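You operate a simulated robot arm through the tools that you are given. There is no shell and no other tool. Be economical: measure what you need, move in short steps, check, and stop when the job is done.

The job below is to be done with a simulated two-armed robot. You get a single attempt, and the scene is never put back.

JOB
Pick up the purple splitter with one hand, pass it to the other hand and put it on the middle shelf of the tall rack. Open the parts drawer, take the grey sample box on the top of the side bench and put it away in the inside of the parts drawer, then shut the drawer. Stack the 7.50 mm master disc from the top of the packing bench on top of the 5.00 mm master disc. Fetch the blue disc and set it on the top of the store bench. Pull the upper drawer of the cleaning bench open. The order is free.

The check looks at the end state, three seconds after you hand in, the way a careful person would. Anything else that was tipped, shoved, dropped, spilled or broken makes it a failure.

ROBOT AND FRAMES
Two 7-joint arms with two-finger parallel grippers on one trunk, on a base that drives. Base frame: it is fixed to the floor where the robot stands at the start and does not move with it; the origin is under the middle of the robot, x ahead of it, y to its left, z up. Readings come in mm, rad, newtons and seconds.
The left shoulder is at the start at [62, 195, 1104], the right one opposite. With the tool pointing down near the work surface each hand reaches from about 300 to 720 mm from the robot's upright axis, wherever it stands, measured 20 degrees to its own side. Places, roughly: blue disc [-1500, -1750, 1000]; grey sample box [-750, -500, 750]; inside of the parts drawer [5500, -200, 700]; master disc [-750, -1750, 750]; middle shelf of the tall rack [4300, -2100, 900]; parts drawer [5500, -200, 700]; purple splitter [500, 0, 1000]; top of the store bench [1900, -2100, 900]; upper drawer of the cleaning bench [-2800, 1000, 700]. Payload 1.57 kg a hand.
Tool frame (each hand has its own): the origin (TCP) lies between the finger pads and is the grasp point; the fingertips stand 30 mm ahead of it; z points along the fingers, y is the line along which they close. Largest opening 110 mm; finger width 24, thickness 12; the body of the gripper, 48 by 112 mm, starts 78 mm behind the TCP.
Orientation is that of the tool frame in the base frame, as a unit quaternion [x, y, z, w]. With the fingers straight down and closing along the base's y, the tool's x points along the base's -x, its y along +y and its z along -z.

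CONTROLS
- The arms move only by the tool nudge_tool. It takes "left_increments", "right_increments" or both (then of equal length, played together; a hand with none holds still); each is a list of rows, each a list of 3 entries, a list of its own where there are three numbers: the shift along the tool's x, y, z in m, then the turn, a rotation vector about the tool's x, y, z in rad, then the opening, from 0 (shut) to 1 (fully open). In form: [[[dx, dy, dz], [wx, wy, wz], fingers], ...]. A call has 1 to 20 rows; each row is the pose to reach, as a shift and turn from the pose commanded when the call began, along the tool's axes at that moment. A row lasts 0.2 s, in which the tool goes at most 50 mm and 0.15 rad; a call with a longer step from one row to the next is refused whole, and so is a gripper value outside its range. A pose out of reach is approached as far as the arm can. The call stops where the force on the tool passes 40 N (or 10 N more than at its start, if that is more) or the arm is blocked; 0.2 s more then pass. The fingers move at their own pace (about 72 mm/s each) and stop on an object; they squeeze with about 31 N. The grip force told is the motor's: it shows also when the fingers shut on nothing. Time passes only in rows, and 0.2 s behind the last, so rows that repeat a pose let the fingers close. It gives the time, the measured TCP pose, the force on the tool (base axes), the opening and the grip force at its end, in the units of the frame above (readings bear some noise), with the torque about the TCP (base axes, N m) and any sound that the robot's microphone picked up.
- Cameras (640 x 400 px; columns grow to the right, rows downward): "scene" is now at [27.1, -42.5, 1664.2]; the picture's right is [-0.99, -0.13, 0.00], its down [-0.12, 0.93, -0.36] and it looks along [0.04, -0.36, -0.93] (base axes); focal length 229 px, centre (320, 200). "left" rides on the left gripper at [70, -16, -141] in its tool frame; the picture's right is [0.23, 0.97, 0.00], its down [-0.85, 0.20, -0.48] and it looks along [-0.47, 0.11, 0.88] (tool axes); focal length 222 px, centre (320, 200). "right" rides on the right gripper at [70, 16, -141] in its tool frame; the picture's right is [-0.23, 0.97, 0.00], its down [-0.85, -0.20, -0.48] and it looks along [-0.47, -0.11, 0.88] (tool axes); focal length 222 px, centre (320, 200). There is no depth. A picture from a camera that has moved, and an enlarged one, comes with that camera's place and axes in the base frame and with its lens. The place of the scene camera against the robot may be out by one fixed shift of up to 25 mm in any direction.
- get_image(camera): a new picture of that camera. No time passes.
- move_column(by): slides the trunk up (or, below 0, down) by that many mm; the arms and the scene camera ride with it, the base frame stays. It gives what a move gives, with no picture.
- base_move(legs): drives the robot by 1 to 6 legs, each [ahead, left, turn to the left] in mm, mm and rad, along the robot's own axes; the way and the turn of a leg run together, so that a leg with both is an arc; at most 1500 mm and 3.142 rad a leg. The arms and the cameras ride along, it lands a little off, and it stops where it bumps. It gives what a move gives.
- head_to(pan, tilt): turns the head with the scene camera to pan (to the left, within 1.501 rad either way) and tilt (down, from -0.506 to 1.204), counted from straight ahead of the robot. It gives what a move gives.
- zoom(camera, box): a new picture of the part [left, top, right, bottom] of that camera's present view, enlarged. No time passes.
- hand_in(): hands the job in; it is judged then, once.

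Go step by step. Nothing tells you exact positions but the pictures and the camera data: compare them with the known pose of the tool, close in by small moves and look again before you grip or let go. The budget is 186 turns and 166 pictures, counting those below and the enlarged ones. Unless the task says otherwise, let go and move clear before handing in.

The tools are called after ">>>" by a JSON object that holds its "name" and its "arguments". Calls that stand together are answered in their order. nudge_tool: Moves the arms, as the interface text tells. Its arguments: {"type":"object","properties":{"left_increments":{"type":"array","items":{"type":"array"}},"right_increments":{"type":"array","items":{"type":"array"}}},"required":[]} The other tools are called the same way: move_column (by) slides the trunk up or down; base_move (legs) drives the base; head_to (pan, tilt) turns the head that bears the scene camera; get_image (camera) takes a picture; zoom (camera, box) takes an enlarged picture of a part of a camera's view; hand_in () hands the job in.

At the start:

```text
clock: 0.0
left_tcp_pos: [442.3, -77.3, 1089.0]
left_tcp_rot: [0.001, 1.0, 0.001, -0.001]
left_ft_force: [0.1, -0.3, 0.2]
left_moment: [-0.01, 0.0, -0.04]
left_grip_width: 109.9
left_finger_force: 0.0
right_tcp_pos: [318.7, -477.5, 1167.2]
right_tcp_rot: [0.0, 1.0, 0.001, -0.001]
right_ft_force: [-0.1, 1.1, 0.7]
right_moment: [-0.01, 0.0, 0.0]
right_grip_width: 110.3
right_finger_force: 0.1
trunk travel left (down, up): [-700.0, 290.0]
robot x, y, heading: [1.0, 1.1, -0.005]
head pan, tilt: [-1.445, 1.201]
```

scene: 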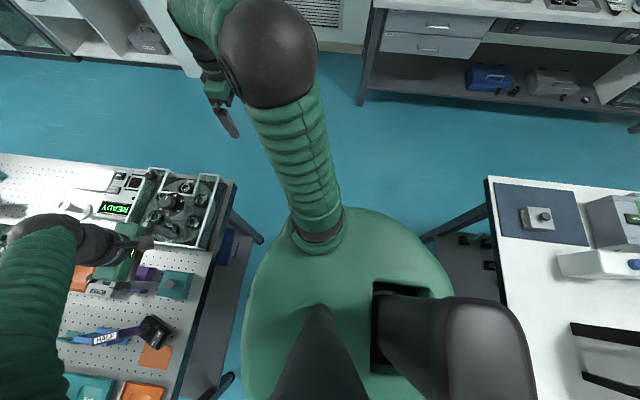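
right: 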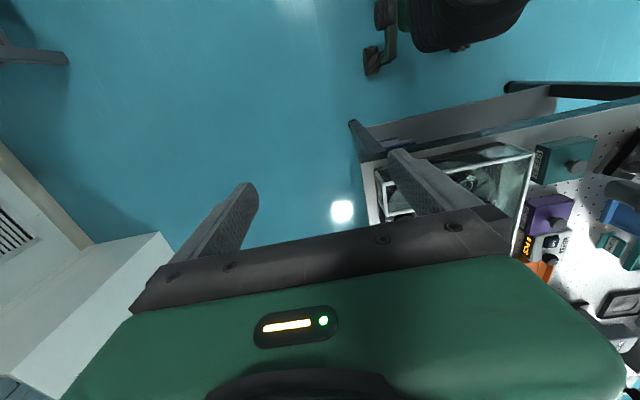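
left: 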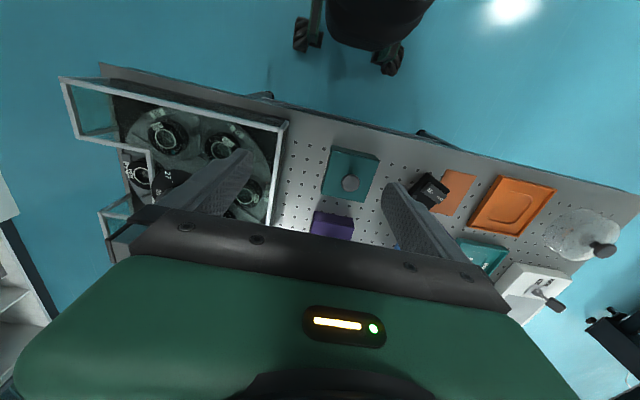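

I see the bench ahead with the purple splitter just below the left hand. I'll turn the head to look at it straight on.

>>> {"name": "head_to", "arguments": {"pan": 0, "tilt": 0.9}}

>>> {"name": "get_image", "arguments": {"camera": "scene"}}

>>> {"name": "zoom", "arguments": {"camera": "left", "box": [240, 120, 480, 270]}}

```text
clock: 1.6
left_tcp_pos: [443.3, -76.1, 1088.5]
left_tcp_rot: [0.0, 1.0, 0.0, 0.0]
left_ft_force: [-0.2, -0.3, -0.4]
left_moment: [0.04, 0.0, -0.02]
left_grip_width: 109.9
left_finger_force: 0.1
right_tcp_pos: [317.8, -477.5, 1167.8]
right_tcp_rot: [0.0, 1.0, -0.001, 0.0]
right_ft_force: [0.2, -0.4, 0.2]
right_moment: [0.01, -0.01, 0.01]
right_grip_width: 110.1
right_finger_force: 0.0
trunk travel left (down, up): [-700.0, 290.0]
robot x, y, heading: [-1.7, 0.1, -0.002]
head pan, tilt: [0.0, 0.901]
```

```text
162 pictures are left
camera scene: at [95.5, 13.0, 1684.0], right [0.0, -1.0, 0.0], down [-0.78, 0.0, -0.62], along [0.62, 0.0, -0.78], focal length 229 px, centre (320, 200)
```

scene: 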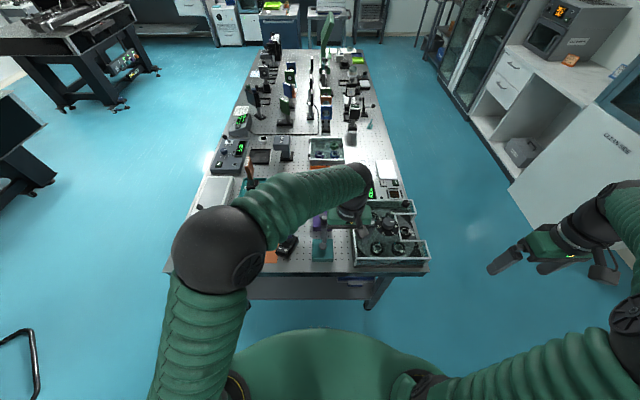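

```text
2.67 times, centred on (360, 195) of left
camera zoom: at [374.2, -92.6, 1230.1], right [-0.23, 0.97, 0.0], down [0.86, 0.2, 0.48], along [0.47, 0.11, -0.88], focal length 592 px, centre (213, 213)
```

zoom: 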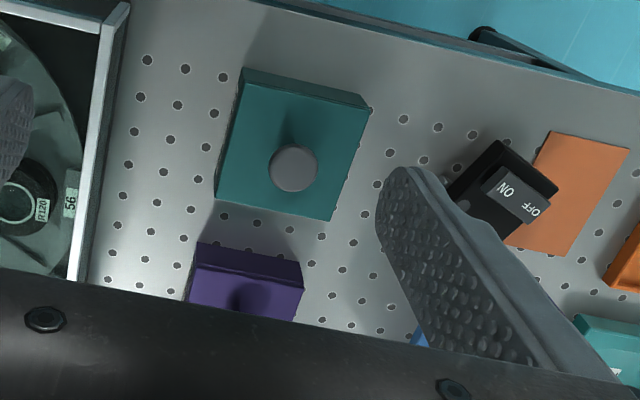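

The splitter is hidden partly by the gripper. I'll raise the left hand and draw it back to see it fully.

>>> {"name": "nudge_tool", "arguments": {"left_increments": [[[0.0, 0, -0.05], [0, 0, 0], 1], [[0.03, 0, -0.09], [0, 0, 0], 1], [[0.06, 0, -0.12], [0, 0, 0], 1], [[0.09, 0, -0.14], [0, 0, 0], 1], [[0.12, 0, -0.15], [0, 0, 0], 1]]}}

>>> {"name": "get_image", "arguments": {"camera": "left"}}

>>> {"name": "get_image", "arguments": {"camera": "right"}}

```text
clock: 2.8
left_tcp_pos: [323.3, -76.1, 1238.2]
left_tcp_rot: [0.0, 1.0, -0.001, 0.001]
left_ft_force: [-1.1, -0.1, -0.5]
left_moment: [0.02, -0.07, 0.0]
left_grip_width: 110.2
left_finger_force: 0.0
right_tcp_pos: [316.1, -476.3, 1168.1]
right_tcp_rot: [0.0, 1.0, 0.0, 0.001]
right_ft_force: [0.1, 0.2, 0.9]
right_moment: [-0.01, -0.03, 0.01]
right_grip_width: 109.9
right_finger_force: 0.0
trunk travel left (down, up): [-700.0, 290.0]
robot x, y, heading: [-1.0, -0.9, 0.001]
head pan, tilt: [0.0, 0.901]
```

```text
160 pictures are left
camera left: at [253.2, -92.0, 1379.8], right [-0.23, 0.97, 0.0], down [0.85, 0.2, 0.48], along [0.47, 0.11, -0.88], focal length 222 px, centre (320, 200)
```

left: 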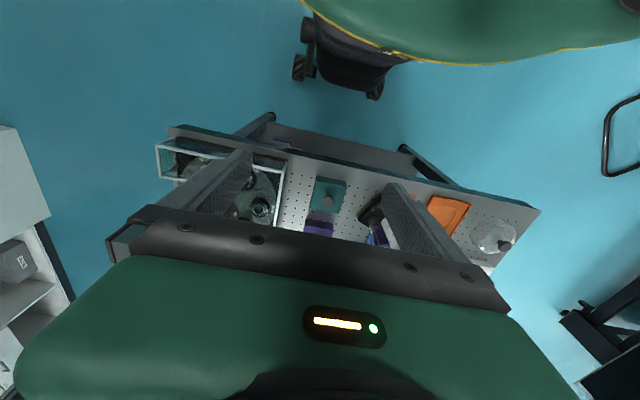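

```text
159 pictures are left
camera right: at [245.7, -459.6, 1310.0], right [0.23, 0.97, 0.0], down [0.85, -0.2, 0.48], along [0.47, -0.11, -0.88], focal length 222 px, centre (320, 200)
```

right: 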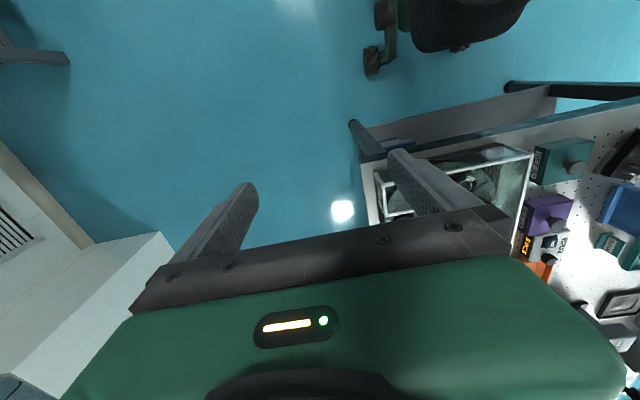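

The wrist camera shows best what lies on the robot's side of the hand. I'll enlarge the views of the splitter from the right and scene cameras.

>>> {"name": "zoom", "arguments": {"camera": "right", "box": [500, 120, 640, 290]}}

>>> {"name": "zoom", "arguments": {"camera": "scene", "box": [160, 130, 440, 310]}}

```text
2.35 times, centred on (570, 205) of right
camera zoom: at [245.7, -459.6, 1310.0], right [0.23, 0.97, 0.0], down [0.85, -0.2, 0.48], along [0.47, -0.11, -0.88], focal length 523 px, centre (-268, 188)
```

zoom: 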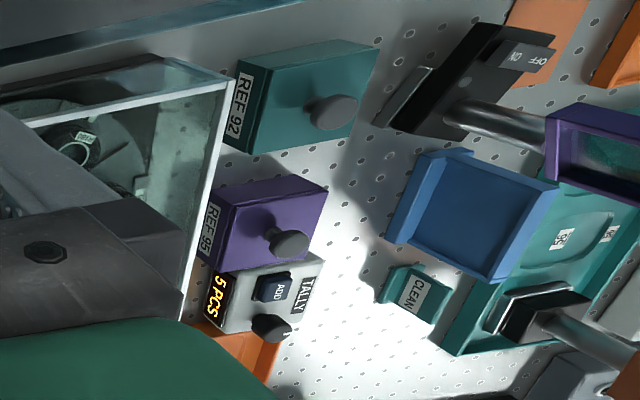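

```text
2.22 times, centred on (300, 220) of scene
camera zoom: at [92.0, 13.8, 1684.3], right [0.0, -1.0, 0.0], down [-0.78, 0.0, -0.62], along [0.62, 0.0, -0.78], focal length 509 px, centre (364, 156)
```

zoom: 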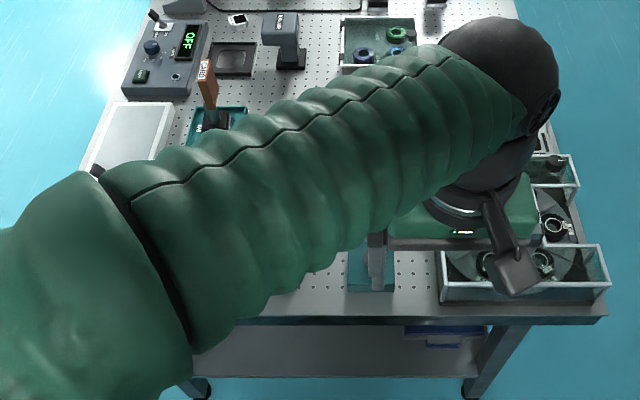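

The purple "REF 95" block has a knob, but there is another purple-framed item too. I'll swing the left hand aside to see both from above.

>>> {"name": "nudge_tool", "arguments": {"left_increments": [[[0, 0.045, -0.01], [0, 0, 0], 1], [[0, 0.09, -0.02], [0, 0, 0], 1], [[0, 0.135, -0.03], [0, 0, 0], 1], [[0, 0.18, -0.03], [0, 0, 0], 1], [[0, 0.225, -0.03], [0, 0, 0], 1], [[0, 0.27, -0.03], [0, 0, 0], 1], [[0, 0.315, -0.03], [0, 0, 0], 1], [[0, 0.36, -0.03], [0, 0, 0], 1], [[0, 0.4, -0.03], [0, 0, 0], 1]]}}

>>> {"name": "zoom", "arguments": {"camera": "scene", "box": [160, 130, 440, 305]}}

>>> {"name": "get_image", "arguments": {"camera": "left"}}

```text
clock: 4.8
left_tcp_pos: [323.4, 325.2, 1270.6]
left_tcp_rot: [0.001, 1.0, 0.0, -0.001]
left_ft_force: [0.2, 0.6, -0.5]
left_moment: [0.02, -0.01, 0.03]
left_grip_width: 110.0
left_finger_force: 0.0
right_tcp_pos: [318.4, -475.2, 1168.7]
right_tcp_rot: [0.0, 1.0, -0.001, 0.0]
right_ft_force: [-0.1, -0.2, 0.6]
right_moment: [0.02, 0.02, 0.02]
right_grip_width: 109.8
right_finger_force: 0.0
trunk travel left (down, up): [-700.0, 290.0]
robot x, y, heading: [-0.7, -3.6, -0.005]
head pan, tilt: [0.0, 0.901]
```

```text
2.29 times, centred on (300, 218) of scene
camera zoom: at [95.3, 16.8, 1684.0], right [0.0, -1.0, 0.0], down [-0.78, 0.0, -0.62], along [0.62, 0.0, -0.78], focal length 524 px, centre (366, 160)
```

zoom: 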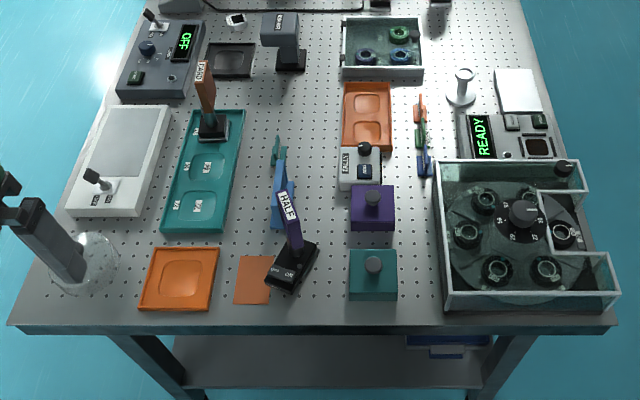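

```text
155 pictures are left
camera left: at [255.2, 309.5, 1412.3], right [-0.23, 0.97, 0.0], down [0.86, 0.2, 0.48], along [0.46, 0.11, -0.88], focal length 222 px, centre (320, 200)
```

left: 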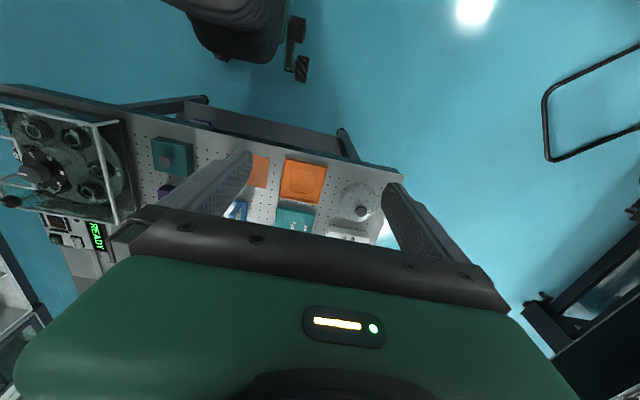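

The purple block with the knob is the splitter (the other purple item is a "HALF" plate); triangulation puts its knob near (650, 0, 880). I'll bring the left hand over it, high, and look.

>>> {"name": "nudge_tool", "arguments": {"left_increments": [[[-0.025, -0.03, 0.02], [0, 0, 0], 1], [[-0.05, -0.06, 0.04], [0, 0, 0], 1], [[-0.075, -0.09, 0.06], [0, 0, 0], 1], [[-0.1, -0.12, 0.08], [0, 0, 0], 1], [[-0.125, -0.15, 0.1], [0, 0, 0], 1], [[-0.15, -0.18, 0.12], [0, 0, 0], 1], [[-0.175, -0.21, 0.14], [0, 0, 0], 1], [[-0.2, -0.24, 0.16], [0, 0, 0], 1], [[-0.225, -0.27, 0.18], [0, 0, 0], 1], [[-0.25, -0.295, 0.2], [0, 0, 0], 1], [[-0.277, -0.32, 0.22], [0, 0, 0], 1]]}}

>>> {"name": "get_image", "arguments": {"camera": "left"}}

>>> {"name": "zoom", "arguments": {"camera": "scene", "box": [200, 130, 440, 280]}}

```text
clock: 7.2
left_tcp_pos: [601.5, 2.3, 1047.8]
left_tcp_rot: [0.0, 1.0, 0.001, -0.001]
left_ft_force: [0.1, 0.4, 0.2]
left_moment: [0.04, -0.01, -0.04]
left_grip_width: 109.9
left_finger_force: 0.1
right_tcp_pos: [319.6, -477.4, 1166.6]
right_tcp_rot: [0.0, 1.0, 0.001, 0.0]
right_ft_force: [0.2, 1.1, -0.2]
right_moment: [-0.02, 0.01, -0.02]
right_grip_width: 109.8
right_finger_force: 0.1
trunk travel left (down, up): [-700.0, 290.0]
robot x, y, heading: [-4.4, 0.3, -0.002]
head pan, tilt: [0.0, 0.901]
```

```text
154 pictures are left
camera left: at [533.0, -14.1, 1189.4], right [-0.23, 0.97, 0.0], down [0.86, 0.2, 0.48], along [0.46, 0.11, -0.88], focal length 222 px, centre (320, 200)
```

left: 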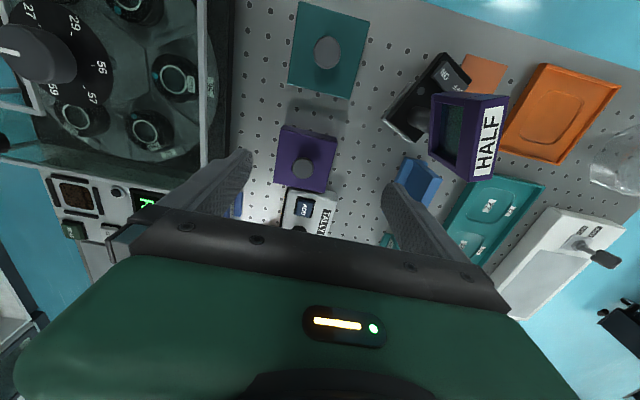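

```text
2.67 times, centred on (320, 205) of scene
camera zoom: at [99.2, 12.0, 1683.8], right [0.0, -1.0, 0.0], down [-0.79, 0.0, -0.62], along [0.62, 0.0, -0.79], focal length 611 px, centre (320, 187)
```

zoom: 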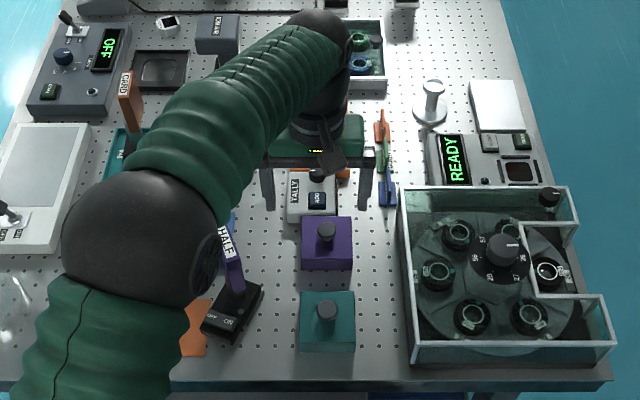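

The left camera shows the knob at about (652, -12, 870). I'll move over it and down part way, then check.

>>> {"name": "nudge_tool", "arguments": {"left_increments": [[[-0.025, -0.007, 0.02], [0, 0, 0], 1], [[-0.05, -0.014, 0.05], [0, 0, 0], 1], [[-0.05, -0.014, 0.09], [0, 0, 0], 1], [[-0.05, -0.014, 0.11], [0, 0, 0], 1]]}}

>>> {"name": "get_image", "arguments": {"camera": "left"}}

```text
clock: 8.2
left_tcp_pos: [650.2, -10.4, 940.2]
left_tcp_rot: [0.0, 1.0, 0.0, 0.0]
left_ft_force: [0.1, -0.2, -0.1]
left_moment: [-0.04, 0.0, 0.01]
left_grip_width: 109.9
left_finger_force: 0.0
right_tcp_pos: [317.0, -475.6, 1168.4]
right_tcp_rot: [-0.001, 1.0, 0.0, 0.0]
right_ft_force: [0.0, -0.1, 0.3]
right_moment: [0.0, -0.03, -0.01]
right_grip_width: 110.1
right_finger_force: 0.1
trunk travel left (down, up): [-700.0, 290.0]
robot x, y, heading: [-1.7, -0.6, 0.001]
head pan, tilt: [0.0, 0.901]
```

```text
152 pictures are left
camera left: at [581.7, -26.3, 1082.0], right [-0.23, 0.97, 0.0], down [0.86, 0.2, 0.48], along [0.47, 0.11, -0.88], focal length 222 px, centre (320, 200)
```

left: 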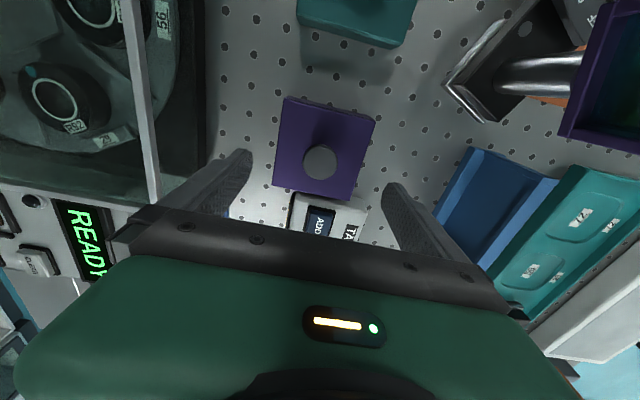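

The knob is about (657, -9, ~860). I'll step down 40 mm with a small correction and look again.

>>> {"name": "nudge_tool", "arguments": {"left_increments": [[[-0.007, 0.002, 0.02], [0, 0, 0], 1], [[-0.007, 0.002, 0.04], [0, 0, 0], 1]]}}

>>> {"name": "zoom", "arguments": {"camera": "left", "box": [200, 60, 440, 220]}}

>>> {"name": "zoom", "arguments": {"camera": "scene", "box": [270, 170, 390, 250]}}

```text
clock: 8.8
left_tcp_pos: [648.2, -5.2, 900.2]
left_tcp_rot: [0.0, 1.0, 0.0, 0.001]
left_ft_force: [-0.4, -0.5, 0.0]
left_moment: [-0.01, 0.01, -0.02]
left_grip_width: 109.8
left_finger_force: 0.0
left hand out of reach, approached as far as the arm can: row 1, 2
right_tcp_pos: [317.4, -475.9, 1167.9]
right_tcp_rot: [0.0, 1.0, 0.0, 0.0]
right_ft_force: [-0.1, 0.0, -0.4]
right_moment: [-0.01, -0.03, 0.03]
right_grip_width: 110.1
right_finger_force: 0.1
trunk travel left (down, up): [-700.0, 290.0]
robot x, y, heading: [4.7, -0.9, -0.003]
head pan, tilt: [0.0, 0.901]
```

```text
2.50 times, centred on (320, 140) of left
camera zoom: at [579.5, -21.4, 1041.4], right [-0.23, 0.97, 0.0], down [0.86, 0.2, 0.48], along [0.47, 0.11, -0.88], focal length 555 px, centre (320, 350)
```

zoom: 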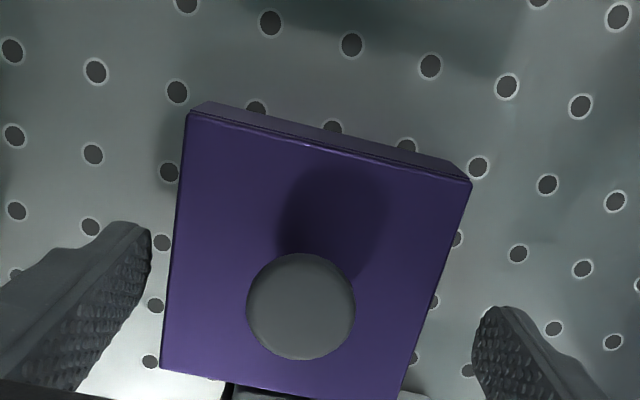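

```text
5.00 times, centred on (330, 210) of scene
camera zoom: at [96.8, 13.4, 1684.0], right [0.0, -1.0, 0.0], down [-0.79, 0.0, -0.62], along [0.62, 0.0, -0.79], focal length 1146 px, centre (270, 150)
```

zoom: 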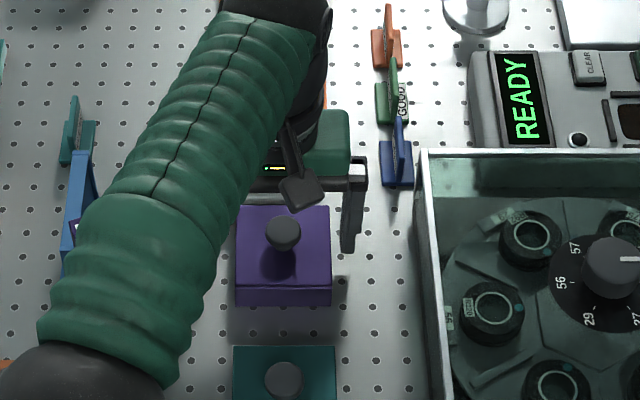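

Comparing sizes and three left-camera views, the knob top is really near (645, -11, 890), so the hand is already around it, at the limit of its reach. I'll back off in x, lower a little and look.

>>> {"name": "nudge_tool", "arguments": {"left_increments": [[[0.006, 0.001, 0.04], [0, 0, 0], 1], [[0.012, 0.001, -0.003], [0, 0, 0], 1], [[0.012, 0.001, 0.004], [0, 0, 0], 1]]}}

>>> {"name": "zoom", "arguments": {"camera": "left", "box": [200, 60, 440, 220]}}

```text
clock: 9.2
left_tcp_pos: [643.5, -3.6, 879.4]
left_tcp_rot: [-0.001, 1.0, -0.001, 0.003]
left_ft_force: [-7.4, 0.3, 9.2]
left_moment: [0.5, 0.36, 0.41]
left_grip_width: 109.9
left_finger_force: 0.1
left hand out of reach, approached as far as the arm can: row 2
right_tcp_pos: [315.0, -476.0, 1169.2]
right_tcp_rot: [-0.001, 1.0, 0.0, 0.003]
right_ft_force: [0.5, -0.4, 0.3]
right_moment: [-0.01, 0.02, 0.02]
right_grip_width: 109.9
right_finger_force: 0.1
trunk travel left (down, up): [-700.0, 290.0]
robot x, y, heading: [0.9, 0.5, 0.003]
head pan, tilt: [0.0, 0.901]
stopped in row 2 (left hand): the force on the tool passed its limit at 66 N (the readings are from after the stop); the commanded pose is now the measured one
```

```text
2.50 times, centred on (320, 140) of left
camera zoom: at [572.8, -19.7, 1020.9], right [-0.23, 0.97, 0.0], down [0.85, 0.2, 0.48], along [0.47, 0.11, -0.88], focal length 555 px, centre (320, 350)
```

zoom: 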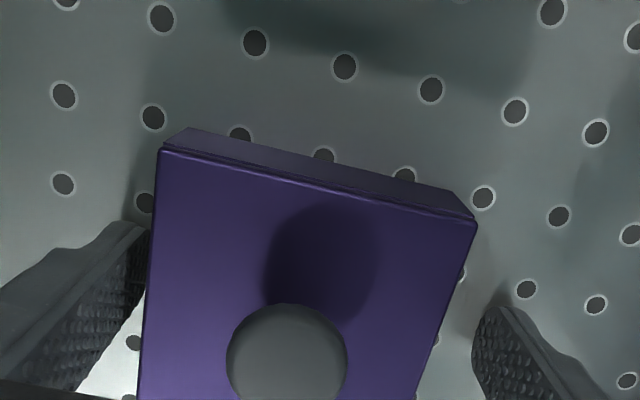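

My first row was mistyped (40 mm instead of 4), so the fingertips touched the bench at z≈849; nothing moved. That gives bench height 849. I'll rise, centre on the knob and narrow the fingers above it.

>>> {"name": "nudge_tool", "arguments": {"left_increments": [[[0, 0, -0.03], [0, 0, 0], 1], [[0, -0.008, -0.055], [0, 0, 0], 1], [[0, -0.008, -0.055], [0, 0, 0], 0.45], [[0, -0.008, -0.055], [0, 0, 0], 0.45], [[0, -0.008, -0.055], [0, 0, 0], 0.45]]}}

>>> {"name": "zoom", "arguments": {"camera": "left", "box": [200, 70, 440, 220]}}

>>> {"name": "zoom", "arguments": {"camera": "scene", "box": [280, 180, 376, 240]}}

```text
clock: 10.4
left_tcp_pos: [647.9, -11.9, 932.7]
left_tcp_rot: [-0.001, 1.0, 0.0, 0.001]
left_ft_force: [-0.7, 0.0, -0.2]
left_moment: [-0.02, 0.03, -0.04]
left_grip_width: 49.6
left_finger_force: 0.1
left hand out of reach, approached as far as the arm can: row 1, 2
right_tcp_pos: [315.7, -475.6, 1168.7]
right_tcp_rot: [0.0, 1.0, 0.0, 0.002]
right_ft_force: [0.4, 0.4, -0.6]
right_moment: [-0.03, -0.02, 0.01]
right_grip_width: 109.9
right_finger_force: 0.0
trunk travel left (down, up): [-700.0, 290.0]
robot x, y, heading: [4.9, -3.7, -0.001]
head pan, tilt: [0.0, 0.901]
```

```text
2.67 times, centred on (320, 145) of left
camera zoom: at [578.1, -28.7, 1075.2], right [-0.23, 0.97, 0.0], down [0.85, 0.2, 0.48], along [0.47, 0.11, -0.88], focal length 592 px, centre (320, 347)
```

zoom: 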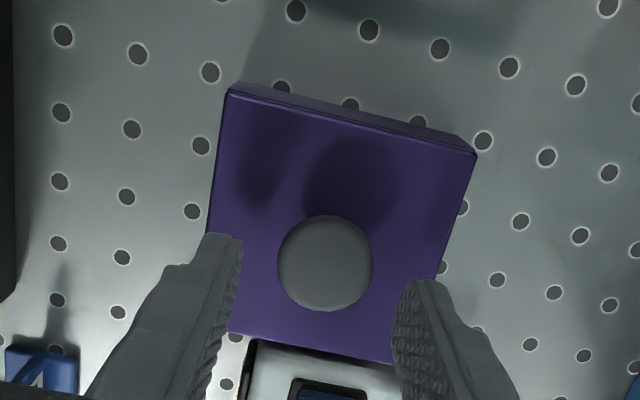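

```text
6.67 times, centred on (328, 210) of scene
camera zoom: at [96.1, 13.3, 1684.0], right [0.0, -1.0, 0.0], down [-0.78, 0.0, -0.62], along [0.62, 0.0, -0.78], focal length 1528 px, centre (267, 133)
```

zoom: 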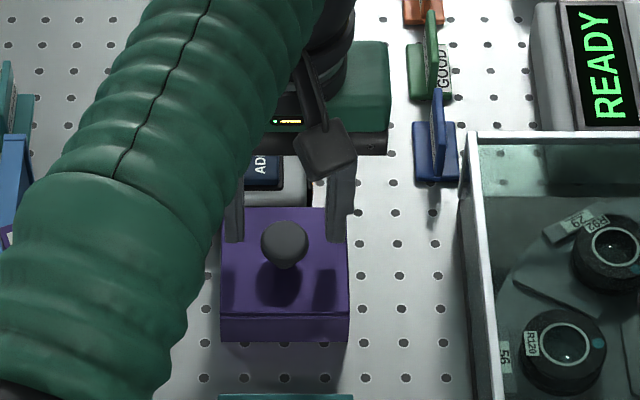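

The knob is centred between the fingers. I'll lower in small steps until the tips are just above (or touch) the block's top.

>>> {"name": "nudge_tool", "arguments": {"left_increments": [[[0.002, 0.001, 0.01], [0, 0, 0], 0.45], [[0.002, 0.001, 0.018], [0, 0, 0], 0.45], [[0.002, 0.001, 0.022], [0, 0, 0], 0.45], [[0.002, 0.001, 0.025], [0, 0, 0], 0.45], [[0.002, 0.001, 0.027], [0, 0, 0], 0.45], [[0.002, 0.001, 0.029], [0, 0, 0], 0.45]]}}

>>> {"name": "zoom", "arguments": {"camera": "left", "box": [200, 70, 440, 220]}}

```text
clock: 11.6
left_tcp_pos: [648.0, -11.8, 914.6]
left_tcp_rot: [0.0, 1.0, -0.002, 0.009]
left_ft_force: [-8.1, 1.5, 17.3]
left_moment: [0.25, 0.46, 0.05]
left_grip_width: 49.4
left_finger_force: 0.1
left hand out of reach, approached as far as the arm can: row 1, 2, 3
right_tcp_pos: [314.8, -475.0, 1168.5]
right_tcp_rot: [0.0, 1.0, 0.0, 0.002]
right_ft_force: [0.5, -0.8, 0.3]
right_moment: [0.0, 0.01, -0.01]
right_grip_width: 109.7
right_finger_force: 0.1
trunk travel left (down, up): [-700.0, 290.0]
robot x, y, heading: [-1.2, 1.3, 0.0]
head pan, tilt: [0.0, 0.901]
stopped in row 5 (left hand): the force on the tool passed its limit at 43 N (the readings are from after the stop); the commanded pose is now the measured one
```

```text
2.67 times, centred on (320, 145) of left
camera zoom: at [575.7, -27.6, 1055.5], right [-0.23, 0.97, -0.01], down [0.85, 0.2, 0.49], along [0.48, 0.11, -0.87], focal length 592 px, centre (320, 347)
```

zoom: 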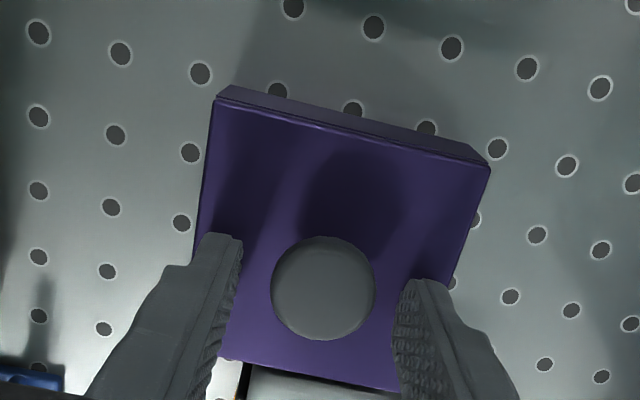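

The tips rest on the block top (z≈885). I'll raise 2 mm, close on the knob and lift a little.

>>> {"name": "nudge_tool", "arguments": {"left_increments": [[[0.002, 0.0, -0.002], [0, 0, 0], 0.3], [[0.002, 0, -0.002], [0, 0, 0], 0.2], [[0.002, 0, -0.002], [0, 0, 0], 0.0], [[0.002, 0, -0.002], [0, 0, 0], 0.0], [[0.002, 0, -0.012], [0, 0, 0], 0.0], [[0.003, 0, -0.04], [0, 0, 0], 0.0], [[0.01, 0, -0.08], [0, 0, 0], 0.0]]}}

>>> {"name": "get_image", "arguments": {"camera": "left"}}

>>> {"name": "zoom", "arguments": {"camera": "scene", "box": [260, 150, 400, 250]}}

```text
clock: 13.2
left_tcp_pos: [648.1, -16.3, 993.8]
left_tcp_rot: [0.0, 1.0, -0.001, 0.006]
left_ft_force: [0.0, -0.2, -0.1]
left_moment: [-0.01, -0.03, 0.01]
left_grip_width: 28.2
left_finger_force: 30.9
left hand out of reach, approached as far as the arm can: row 1, 6, 7
right_tcp_pos: [316.5, -475.3, 1168.9]
right_tcp_rot: [0.0, 1.0, 0.001, 0.0]
right_ft_force: [0.9, -0.1, -0.5]
right_moment: [0.0, -0.03, -0.01]
right_grip_width: 110.3
right_finger_force: 0.0
trunk travel left (down, up): [-700.0, 290.0]
robot x, y, heading: [-2.0, -2.1, 0.004]
head pan, tilt: [0.0, 0.901]
heard: snap
```

```text
145 pictures are left
camera left: at [577.1, -32.3, 1134.6], right [-0.23, 0.97, 0.0], down [0.85, 0.2, 0.49], along [0.48, 0.11, -0.87], focal length 222 px, centre (320, 200)
```

left: 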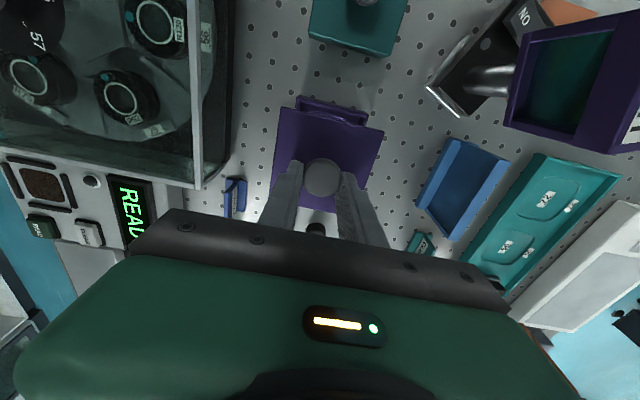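

```text
4.00 times, centred on (330, 200) of scene
camera zoom: at [95.3, 13.5, 1684.0], right [0.0, -1.0, 0.0], down [-0.78, 0.0, -0.62], along [0.62, 0.0, -0.78], focal length 917 px, centre (280, 200)
```

zoom: 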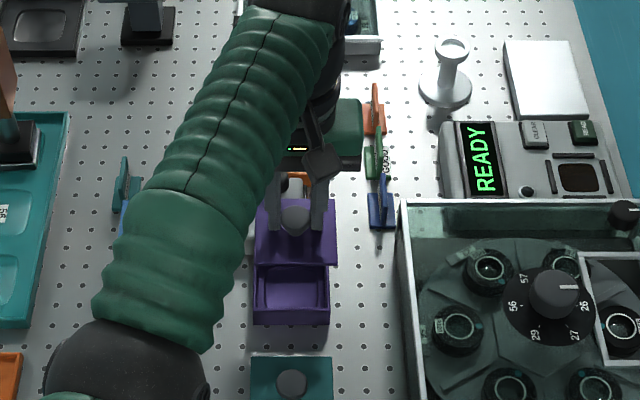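

There was a snap and the top came away, leaving a purple tray behind. I need a closer look at what remains.

>>> {"name": "zoom", "arguments": {"camera": "scene", "box": [310, 180, 360, 240]}}

>>> {"name": "zoom", "arguments": {"camera": "left", "box": [260, 80, 400, 220]}}

>>> {"name": "zoom", "arguments": {"camera": "right", "box": [500, 120, 640, 290]}}

```text
6.67 times, centred on (335, 210) of scene
camera zoom: at [95.3, 13.5, 1684.0], right [0.0, -1.0, 0.0], down [-0.78, 0.0, -0.62], along [0.62, 0.0, -0.78], focal length 1528 px, centre (220, 133)
```

zoom: 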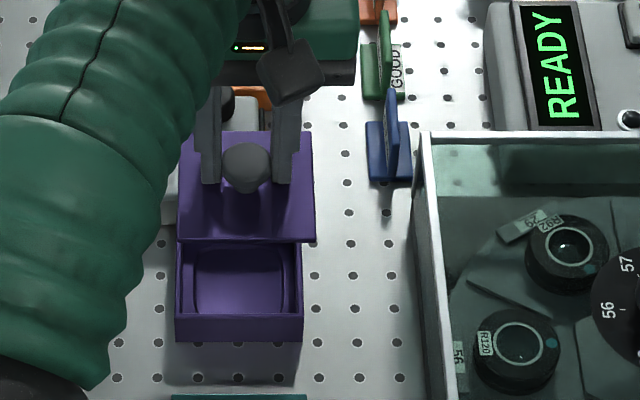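

```text
2.86 times, centred on (330, 150) of left
camera zoom: at [577.1, -32.3, 1134.6], right [-0.23, 0.97, 0.0], down [0.85, 0.2, 0.49], along [0.48, 0.11, -0.87], focal length 635 px, centre (291, 343)
```

zoom: 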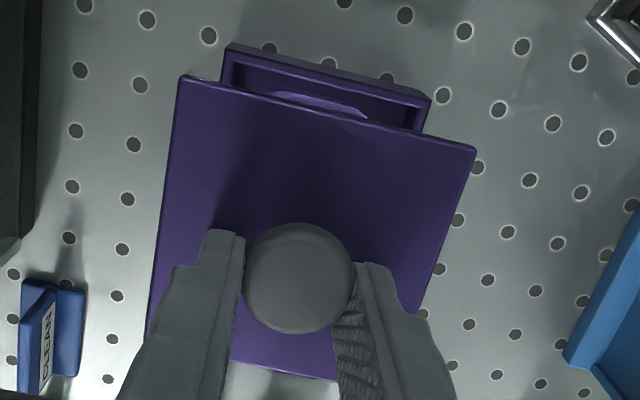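

```text
2.35 times, centred on (570, 205) of right
camera zoom: at [245.7, -458.4, 1310.2], right [0.23, 0.97, 0.0], down [0.85, -0.2, 0.48], along [0.47, -0.11, -0.88], focal length 523 px, centre (-268, 188)
```

zoom: 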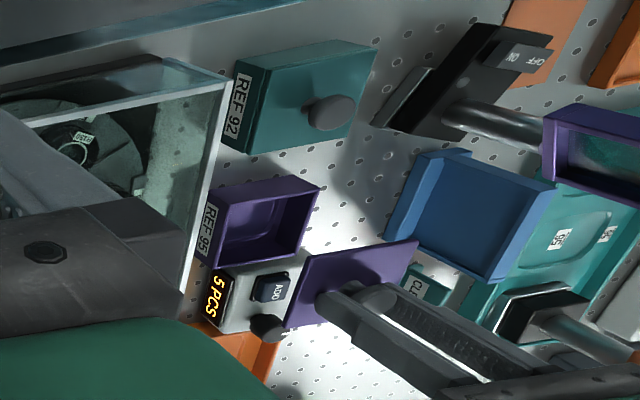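

This was a reference box ("REF 95"): its lid came off and the tray is empty, so the real purple splitter is the "HALF" piece on the switchable base. I must put the lid back; I'm at the reach limit, so first drive 80 mm nearer.

>>> {"name": "base_move", "arguments": {"legs": [[80, 0, 0]]}}

>>> {"name": "zoom", "arguments": {"camera": "right", "box": [480, 100, 640, 290]}}

```text
clock: 14.2
left_tcp_pos: [724.7, -16.0, 996.4]
left_tcp_rot: [-0.001, 1.0, -0.001, 0.009]
left_ft_force: [-1.5, -0.5, 0.4]
left_moment: [-0.01, -0.02, -0.02]
left_grip_width: 28.5
left_finger_force: 31.0
right_tcp_pos: [394.3, -474.8, 1170.3]
right_tcp_rot: [-0.001, 1.0, 0.001, 0.003]
right_ft_force: [0.0, -0.5, -0.8]
right_moment: [0.0, -0.02, 0.0]
right_grip_width: 110.1
right_finger_force: 0.0
trunk travel left (down, up): [-700.0, 290.0]
robot x, y, heading: [81.4, -0.9, -0.0]
head pan, tilt: [0.0, 0.901]
```

```text
2.11 times, centred on (560, 195) of right
camera zoom: at [323.0, -458.2, 1311.2], right [0.23, 0.97, 0.0], down [0.85, -0.2, 0.48], along [0.47, -0.11, -0.88], focal length 468 px, centre (-185, 210)
```

zoom: 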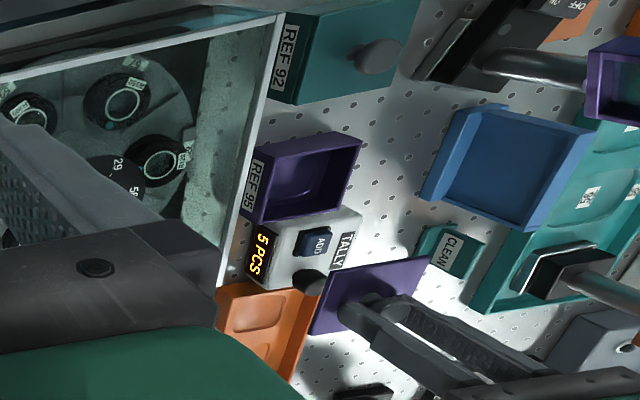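

Now I'll bring the lid back over its tray, still above it, and check the pose.

>>> {"name": "nudge_tool", "arguments": {"left_increments": [[[0.035, 0.001, 0], [0, 0, 0], 0], [[0.07, 0.003, 0], [0, 0, 0], 0], [[0.07, 0.003, 0.02], [0, 0, 0], 0], [[0.07, 0.003, 0.03], [0, 0, 0], 0]]}}

>>> {"name": "zoom", "arguments": {"camera": "left", "box": [240, 70, 400, 220]}}

```text
clock: 15.2
left_tcp_pos: [723.1, -38.3, 966.5]
left_tcp_rot: [0.0, 1.0, -0.001, 0.005]
left_ft_force: [0.3, 0.6, -1.0]
left_moment: [-0.01, -0.02, 0.0]
left_grip_width: 28.1
left_finger_force: 30.8
left hand out of reach, approached as far as the arm can: row 1, 2, 3, 4
right_tcp_pos: [399.0, -474.2, 1168.0]
right_tcp_rot: [-0.001, 1.0, 0.0, 0.001]
right_ft_force: [-0.2, -0.4, -0.3]
right_moment: [0.01, 0.01, -0.02]
right_grip_width: 110.0
right_finger_force: 0.1
trunk travel left (down, up): [-700.0, 290.0]
robot x, y, heading: [79.9, 4.3, 0.001]
head pan, tilt: [0.0, 0.901]
```

```text
2.67 times, centred on (320, 145) of left
camera zoom: at [652.0, -53.4, 1107.8], right [-0.23, 0.97, 0.0], down [0.85, 0.2, 0.49], along [0.48, 0.11, -0.87], focal length 592 px, centre (320, 347)
```

zoom: 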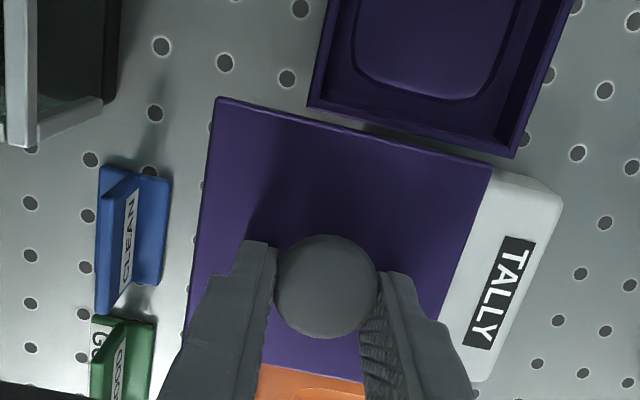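

The arm moved down but not back in x – it's stuck against some joint limit. I'll raise it and move outward to free the configuration.

>>> {"name": "nudge_tool", "arguments": {"left_increments": [[[0.0, 0.0, -0.04], [0, 0, 0], 0], [[0.0, 0.02, -0.08], [0, 0, 0], 0], [[0.0, 0.05, -0.12], [0, 0, 0], 0], [[0.0, 0.09, -0.15], [0, 0, 0], 0], [[0.0, 0.13, -0.17], [0, 0, 0], 0]]}}

>>> {"name": "get_image", "arguments": {"camera": "scene"}}

```text
clock: 16.4
left_tcp_pos: [731.9, 95.7, 1138.1]
left_tcp_rot: [-0.001, 1.0, -0.001, 0.005]
left_ft_force: [0.3, 0.0, -0.1]
left_moment: [-0.01, -0.04, 0.0]
left_grip_width: 28.3
left_finger_force: 31.5
left hand out of reach, approached as far as the arm can: row 3, 4, 5
right_tcp_pos: [397.8, -473.0, 1170.1]
right_tcp_rot: [-0.001, 1.0, -0.001, 0.001]
right_ft_force: [0.1, -0.1, 0.4]
right_moment: [0.0, 0.01, 0.03]
right_grip_width: 110.1
right_finger_force: 0.0
trunk travel left (down, up): [-700.0, 290.0]
robot x, y, heading: [80.2, -0.1, 0.004]
head pan, tilt: [0.0, 0.901]
```

```text
138 pictures are left
camera scene: at [178.0, 16.8, 1683.9], right [0.0, -1.0, 0.0], down [-0.79, 0.0, -0.62], along [0.62, 0.0, -0.79], focal length 229 px, centre (320, 200)
```

scene: 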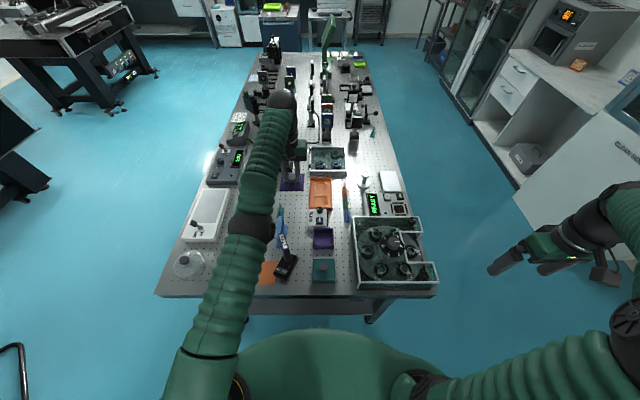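

The arm is nearly straight. I'll test retracting straight back from here, high up.

>>> {"name": "nudge_tool", "arguments": {"left_increments": [[[0.03, 0.0, 0.0], [0, 0, 0], 0], [[0.06, 0.0, 0.0], [0, 0, 0], 0], [[0.1, 0.0, 0.0], [0, 0, 0], 0], [[0.14, 0, 0], [0, 0, 0], 0]]}}

>>> {"name": "get_image", "arguments": {"camera": "scene"}}

```text
clock: 17.4
left_tcp_pos: [716.6, 69.3, 1172.9]
left_tcp_rot: [-0.001, 1.0, -0.001, 0.005]
left_ft_force: [-0.4, 0.4, -0.6]
left_moment: [-0.01, 0.0, 0.02]
left_grip_width: 28.2
left_finger_force: 31.1
left hand out of reach, approached as far as the arm can: row 1, 2, 3, 4
right_tcp_pos: [398.5, -473.8, 1168.6]
right_tcp_rot: [-0.001, 1.0, 0.0, 0.001]
right_ft_force: [0.3, -1.0, 0.0]
right_moment: [0.0, 0.0, -0.03]
right_grip_width: 110.2
right_finger_force: 0.0
trunk travel left (down, up): [-700.0, 290.0]
robot x, y, heading: [78.5, -1.1, 0.004]
head pan, tilt: [0.0, 0.901]
```

```text
137 pictures are left
camera scene: at [177.9, 13.8, 1683.9], right [0.0, -1.0, 0.0], down [-0.79, 0.0, -0.62], along [0.62, 0.0, -0.79], focal length 229 px, centre (320, 200)
```

scene: 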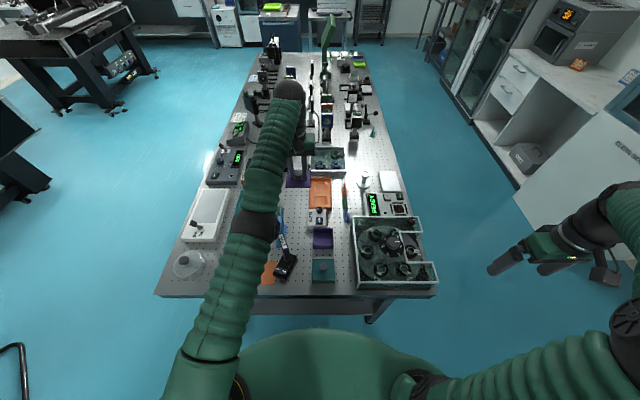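

The arm is at its stretched singular posture. I'll give it many repeated rows with a target further in and lower to let the elbow bend.

>>> {"name": "nudge_tool", "arguments": {"left_increments": [[[0.04, 0.03, -0.01], [0, 0, 0], 0], [[0.08, 0.06, -0.02], [0, 0, 0], 0], [[0.12, 0.09, -0.02], [0, 0, 0], 0], [[0.16, 0.12, -0.02], [0, 0, 0], 0], [[0.2, 0.14, -0.02], [0, 0, 0], 0], [[0.2, 0.14, -0.02], [0, 0, 0], 0], [[0.2, 0.14, -0.02], [0, 0, 0], 0], [[0.2, 0.14, -0.02], [0, 0, 0], 0], [[0.2, 0.14, -0.02], [0, 0, 0], 0], [[0.2, 0.14, -0.02], [0, 0, 0], 0], [[0.2, 0.14, -0.02], [0, 0, 0], 0]]}}

```text
refused: row 1 steps farther than a row can; nothing moved
```

>>> {"name": "nudge_tool", "arguments": {"left_increments": [[[0.036, 0.026, -0.01], [0, 0, 0], 0], [[0.072, 0.052, -0.02], [0, 0, 0], 0], [[0.108, 0.078, -0.02], [0, 0, 0], 0], [[0.144, 0.104, -0.02], [0, 0, 0], 0], [[0.18, 0.13, -0.02], [0, 0, 0], 0], [[0.18, 0.13, -0.02], [0, 0, 0], 0], [[0.18, 0.13, -0.02], [0, 0, 0], 0], [[0.18, 0.13, -0.02], [0, 0, 0], 0], [[0.18, 0.13, -0.02], [0, 0, 0], 0], [[0.18, 0.13, -0.02], [0, 0, 0], 0], [[0.18, 0.13, -0.02], [0, 0, 0], 0], [[0.18, 0.13, -0.02], [0, 0, 0], 0]]}}

>>> {"name": "get_image", "arguments": {"camera": "scene"}}

```text
clock: 20.0
left_tcp_pos: [706.1, 178.1, 1229.5]
left_tcp_rot: [-0.001, 1.0, -0.001, 0.007]
left_ft_force: [-0.3, 0.3, -0.3]
left_moment: [0.0, -0.03, -0.02]
left_grip_width: 28.3
left_finger_force: 31.5
left hand out of reach, approached as far as the arm can: row 1, 2, 3, 4, 5, 6, 7, 8, 9, 10, 11, 12
right_tcp_pos: [397.6, -474.3, 1169.3]
right_tcp_rot: [0.0, 1.0, -0.001, 0.001]
right_ft_force: [0.0, 0.2, -0.3]
right_moment: [0.0, 0.01, 0.01]
right_grip_width: 110.0
right_finger_force: 0.1
trunk travel left (down, up): [-700.0, 290.0]
robot x, y, heading: [81.6, -0.0, 0.002]
head pan, tilt: [0.0, 0.901]
```

```text
136 pictures are left
camera scene: at [178.0, 14.8, 1684.0], right [0.0, -1.0, 0.0], down [-0.79, 0.0, -0.62], along [0.62, 0.0, -0.79], focal length 229 px, centre (320, 200)
```

scene: 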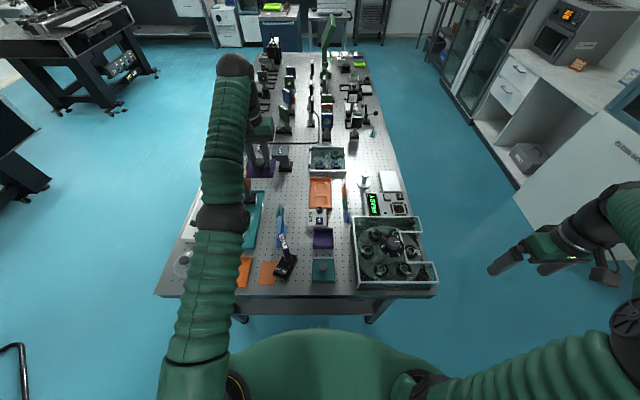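

Still stretched: the elbow bends with the forearm going to the right, so I'll command motion to the right and inward to unlock it.

>>> {"name": "nudge_tool", "arguments": {"left_increments": [[[0.025, -0.043, 0.0], [0, 0, 0], 0], [[0.05, -0.086, 0.0], [0, 0, 0], 0], [[0.075, -0.129, 0.0], [0, 0, 0], 0], [[0.1, -0.172, 0.0], [0, 0, 0], 0], [[0.125, -0.215, 0], [0, 0, 0], 0], [[0.15, -0.258, 0], [0, 0, 0], 0], [[0.175, -0.301, 0], [0, 0, 0], 0], [[0.175, -0.301, 0], [0, 0, 0], 0], [[0.175, -0.301, 0], [0, 0, 0], 0]]}}

>>> {"name": "get_image", "arguments": {"camera": "scene"}}

```text
clock: 21.8
left_tcp_pos: [622.3, -84.5, 1255.5]
left_tcp_rot: [-0.08, 0.997, -0.02, 0.007]
left_ft_force: [0.9, 0.4, -1.1]
left_moment: [0.0, -0.01, 0.01]
left_grip_width: 28.4
left_finger_force: 31.1
left hand out of reach, approached as far as the arm can: row 1, 2, 3, 4, 5, 6, 7, 8
right_tcp_pos: [396.8, -468.8, 1171.0]
right_tcp_rot: [-0.001, 1.0, -0.002, 0.002]
right_ft_force: [-0.8, 0.2, -0.1]
right_moment: [0.01, 0.01, 0.01]
right_grip_width: 110.1
right_finger_force: 0.1
trunk travel left (down, up): [-700.0, 290.0]
robot x, y, heading: [84.9, -1.8, 0.004]
head pan, tilt: [0.0, 0.901]
stopped in row 8 (left hand): the arm was blocked; the commanded pose is now the measured one
```

```text
135 pictures are left
camera scene: at [177.3, 15.5, 1684.8], right [0.0, -1.0, 0.0], down [-0.78, 0.0, -0.62], along [0.62, 0.0, -0.78], focal length 229 px, centre (320, 200)
```

scene: 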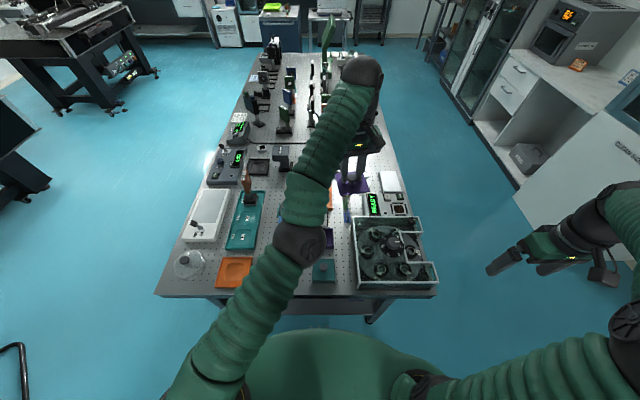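

The hand is high, which itself uses up reach (wrist far above shoulder). I'll bring it inward and down towards shoulder-level wrist.

>>> {"name": "nudge_tool", "arguments": {"left_increments": [[[0.025, 0.01, 0.025], [0, 0, 0], 0], [[0.05, 0.02, 0.05], [0, 0, 0], 0], [[0.075, 0.03, 0.075], [0, 0, 0], 0], [[0.1, 0.04, 0.1], [0, 0, 0], 0], [[0.125, 0.05, 0.12], [0, 0, 0], 0], [[0.125, 0.05, 0.12], [0, 0, 0], 0], [[0.125, 0.05, 0.12], [0, 0, 0], 0]]}}

>>> {"name": "get_image", "arguments": {"camera": "scene"}}

```text
clock: 23.6
left_tcp_pos: [643.0, -102.3, 1203.5]
left_tcp_rot: [-0.113, 0.993, -0.025, 0.013]
left_ft_force: [-0.7, -0.3, 0.2]
left_moment: [0.02, -0.03, 0.0]
left_grip_width: 28.3
left_finger_force: 30.7
left hand out of reach, approached as far as the arm can: row 1, 2, 3, 4, 5, 6, 7
right_tcp_pos: [396.3, -469.1, 1168.8]
right_tcp_rot: [0.0, 1.0, -0.002, 0.0]
right_ft_force: [-0.8, 0.2, 0.1]
right_moment: [0.02, 0.01, 0.02]
right_grip_width: 110.3
right_finger_force: 0.1
trunk travel left (down, up): [-700.0, 290.0]
robot x, y, heading: [80.5, -3.3, 0.003]
head pan, tilt: [0.0, 0.901]
stopped in row 7 (left hand): the arm was blocked; the commanded pose is now the measured one
```

```text
134 pictures are left
camera scene: at [177.4, 13.6, 1682.0], right [0.0, -1.0, 0.0], down [-0.79, 0.0, -0.62], along [0.62, 0.0, -0.79], focal length 229 px, centre (320, 200)
```

scene: 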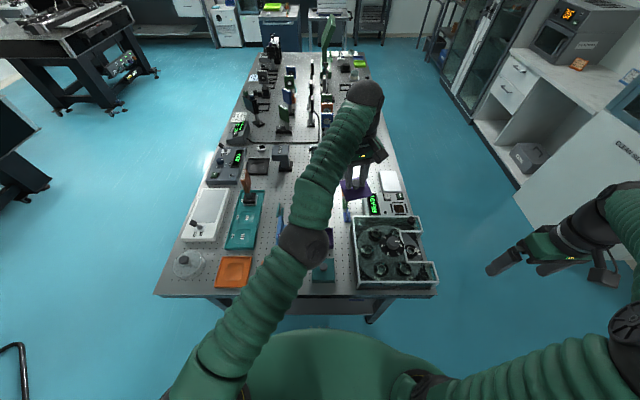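

Joint limits on the cross-body side now block it. I'll swing back to the left in front of the shoulder, undo the twist, and go downward, which is the way the elbow bends.

>>> {"name": "nudge_tool", "arguments": {"left_increments": [[[0.0, 0.04, 0.0], [-0.01, 0, 0.05], 0], [[0.0, 0.08, 0.0], [-0.02, 0, 0.1], 0], [[0.0, 0.12, 0.01], [-0.03, 0, 0.15], 0], [[0.0, 0.16, 0.03], [-0.04, 0, 0.2], 0], [[0.0, 0.19, 0.06], [-0.047, 0, 0.226], 0], [[0.0, 0.2, 0.1], [-0.047, 0, 0.226], 0], [[0.02, 0.2, 0.14], [-0.047, 0, 0.226], 0], [[0.04, 0.2, 0.16], [-0.047, 0, 0.226], 0], [[0.06, 0.2, 0.17], [-0.047, 0, 0.226], 0], [[0.06, 0.2, 0.17], [-0.047, 0, 0.226], 0]]}}

>>> {"name": "get_image", "arguments": {"camera": "scene"}}

```text
clock: 25.8
left_tcp_pos: [731.9, 14.9, 1069.5]
left_tcp_rot: [0.005, 1.0, 0.002, 0.01]
left_ft_force: [-0.3, -0.2, 0.5]
left_moment: [0.0, 0.01, 0.02]
left_grip_width: 28.3
left_finger_force: 31.1
left hand out of reach, approached as far as the arm can: row 1, 2, 3, 4, 5, 6, 7, 8, 9, 10
right_tcp_pos: [395.9, -470.0, 1171.0]
right_tcp_rot: [-0.001, 1.0, -0.002, 0.001]
right_ft_force: [0.4, -1.5, 0.2]
right_moment: [-0.04, 0.02, 0.01]
right_grip_width: 110.0
right_finger_force: 0.1
trunk travel left (down, up): [-700.0, 290.0]
robot x, y, heading: [83.5, -3.4, 0.002]
head pan, tilt: [0.0, 0.901]
```

```text
133 pictures are left
camera scene: at [177.7, 14.0, 1683.9], right [0.0, -1.0, 0.0], down [-0.79, 0.0, -0.62], along [0.62, 0.0, -0.79], focal length 229 px, centre (320, 200)
```

scene: 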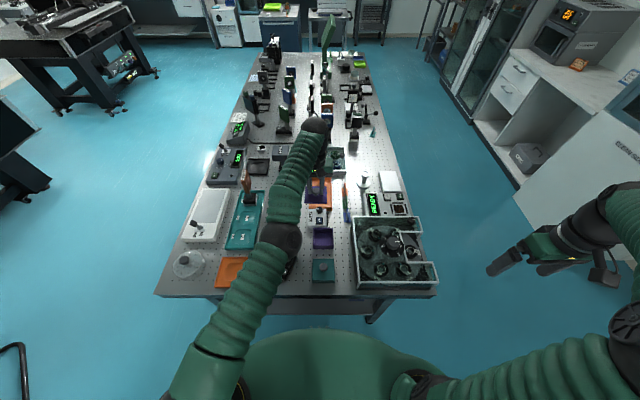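

Still stretched; the wrist may be the joint that is at its limit. I'll tilt the fingers outward (forward) and then retract to test that.

>>> {"name": "nudge_tool", "arguments": {"left_increments": [[[0.0, 0.0, 0.0], [0, -0.14, 0], 0], [[0.0, 0.0, 0.0], [0, -0.28, 0], 0], [[0.0, 0.0, 0.0], [0, -0.42, 0], 0], [[0.03, 0.0, 0.0], [0, -0.56, 0], 0], [[0.07, 0.0, 0.0], [0, -0.6, 0], 0], [[0.11, 0.0, 0.0], [0, -0.6, 0], 0], [[0.15, 0.0, 0.0], [0, -0.6, 0], 0], [[0.19, 0.0, 0.0], [0, -0.6, 0], 0], [[0.19, 0, 0.0], [0, -0.6, 0], 0]]}}

>>> {"name": "get_image", "arguments": {"camera": "scene"}}

```text
clock: 28.0
left_tcp_pos: [814.5, -99.4, 1123.6]
left_tcp_rot: [-0.018, 0.952, 0.009, 0.304]
left_ft_force: [0.1, -0.5, -0.6]
left_moment: [0.0, -0.02, -0.01]
left_grip_width: 28.1
left_finger_force: 30.8
left hand out of reach, approached as far as the arm can: row 1, 2, 3, 4, 5, 6, 7, 8, 9
right_tcp_pos: [394.8, -466.8, 1173.5]
right_tcp_rot: [-0.001, 1.0, -0.003, 0.001]
right_ft_force: [1.1, 0.7, -0.6]
right_moment: [-0.05, 0.0, 0.01]
right_grip_width: 110.1
right_finger_force: 0.1
trunk travel left (down, up): [-700.0, 290.0]
robot x, y, heading: [85.0, -0.6, 0.005]
head pan, tilt: [0.0, 0.901]
stopped in row 9 (left hand): the arm was blocked; the commanded pose is now the measured one
```

```text
132 pictures are left
camera scene: at [178.7, 13.9, 1684.2], right [0.0, -1.0, 0.0], down [-0.79, 0.0, -0.62], along [0.62, 0.0, -0.79], focal length 229 px, centre (320, 200)
```

scene: 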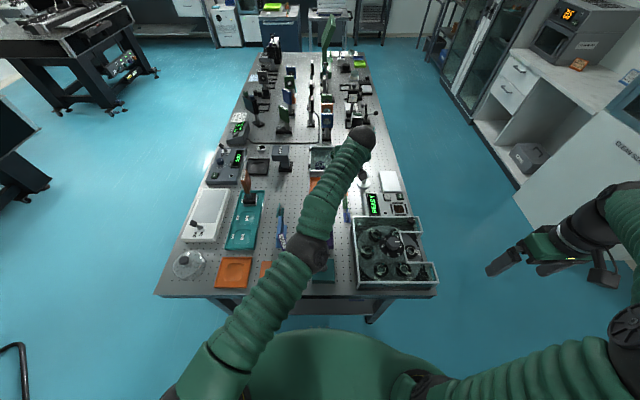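

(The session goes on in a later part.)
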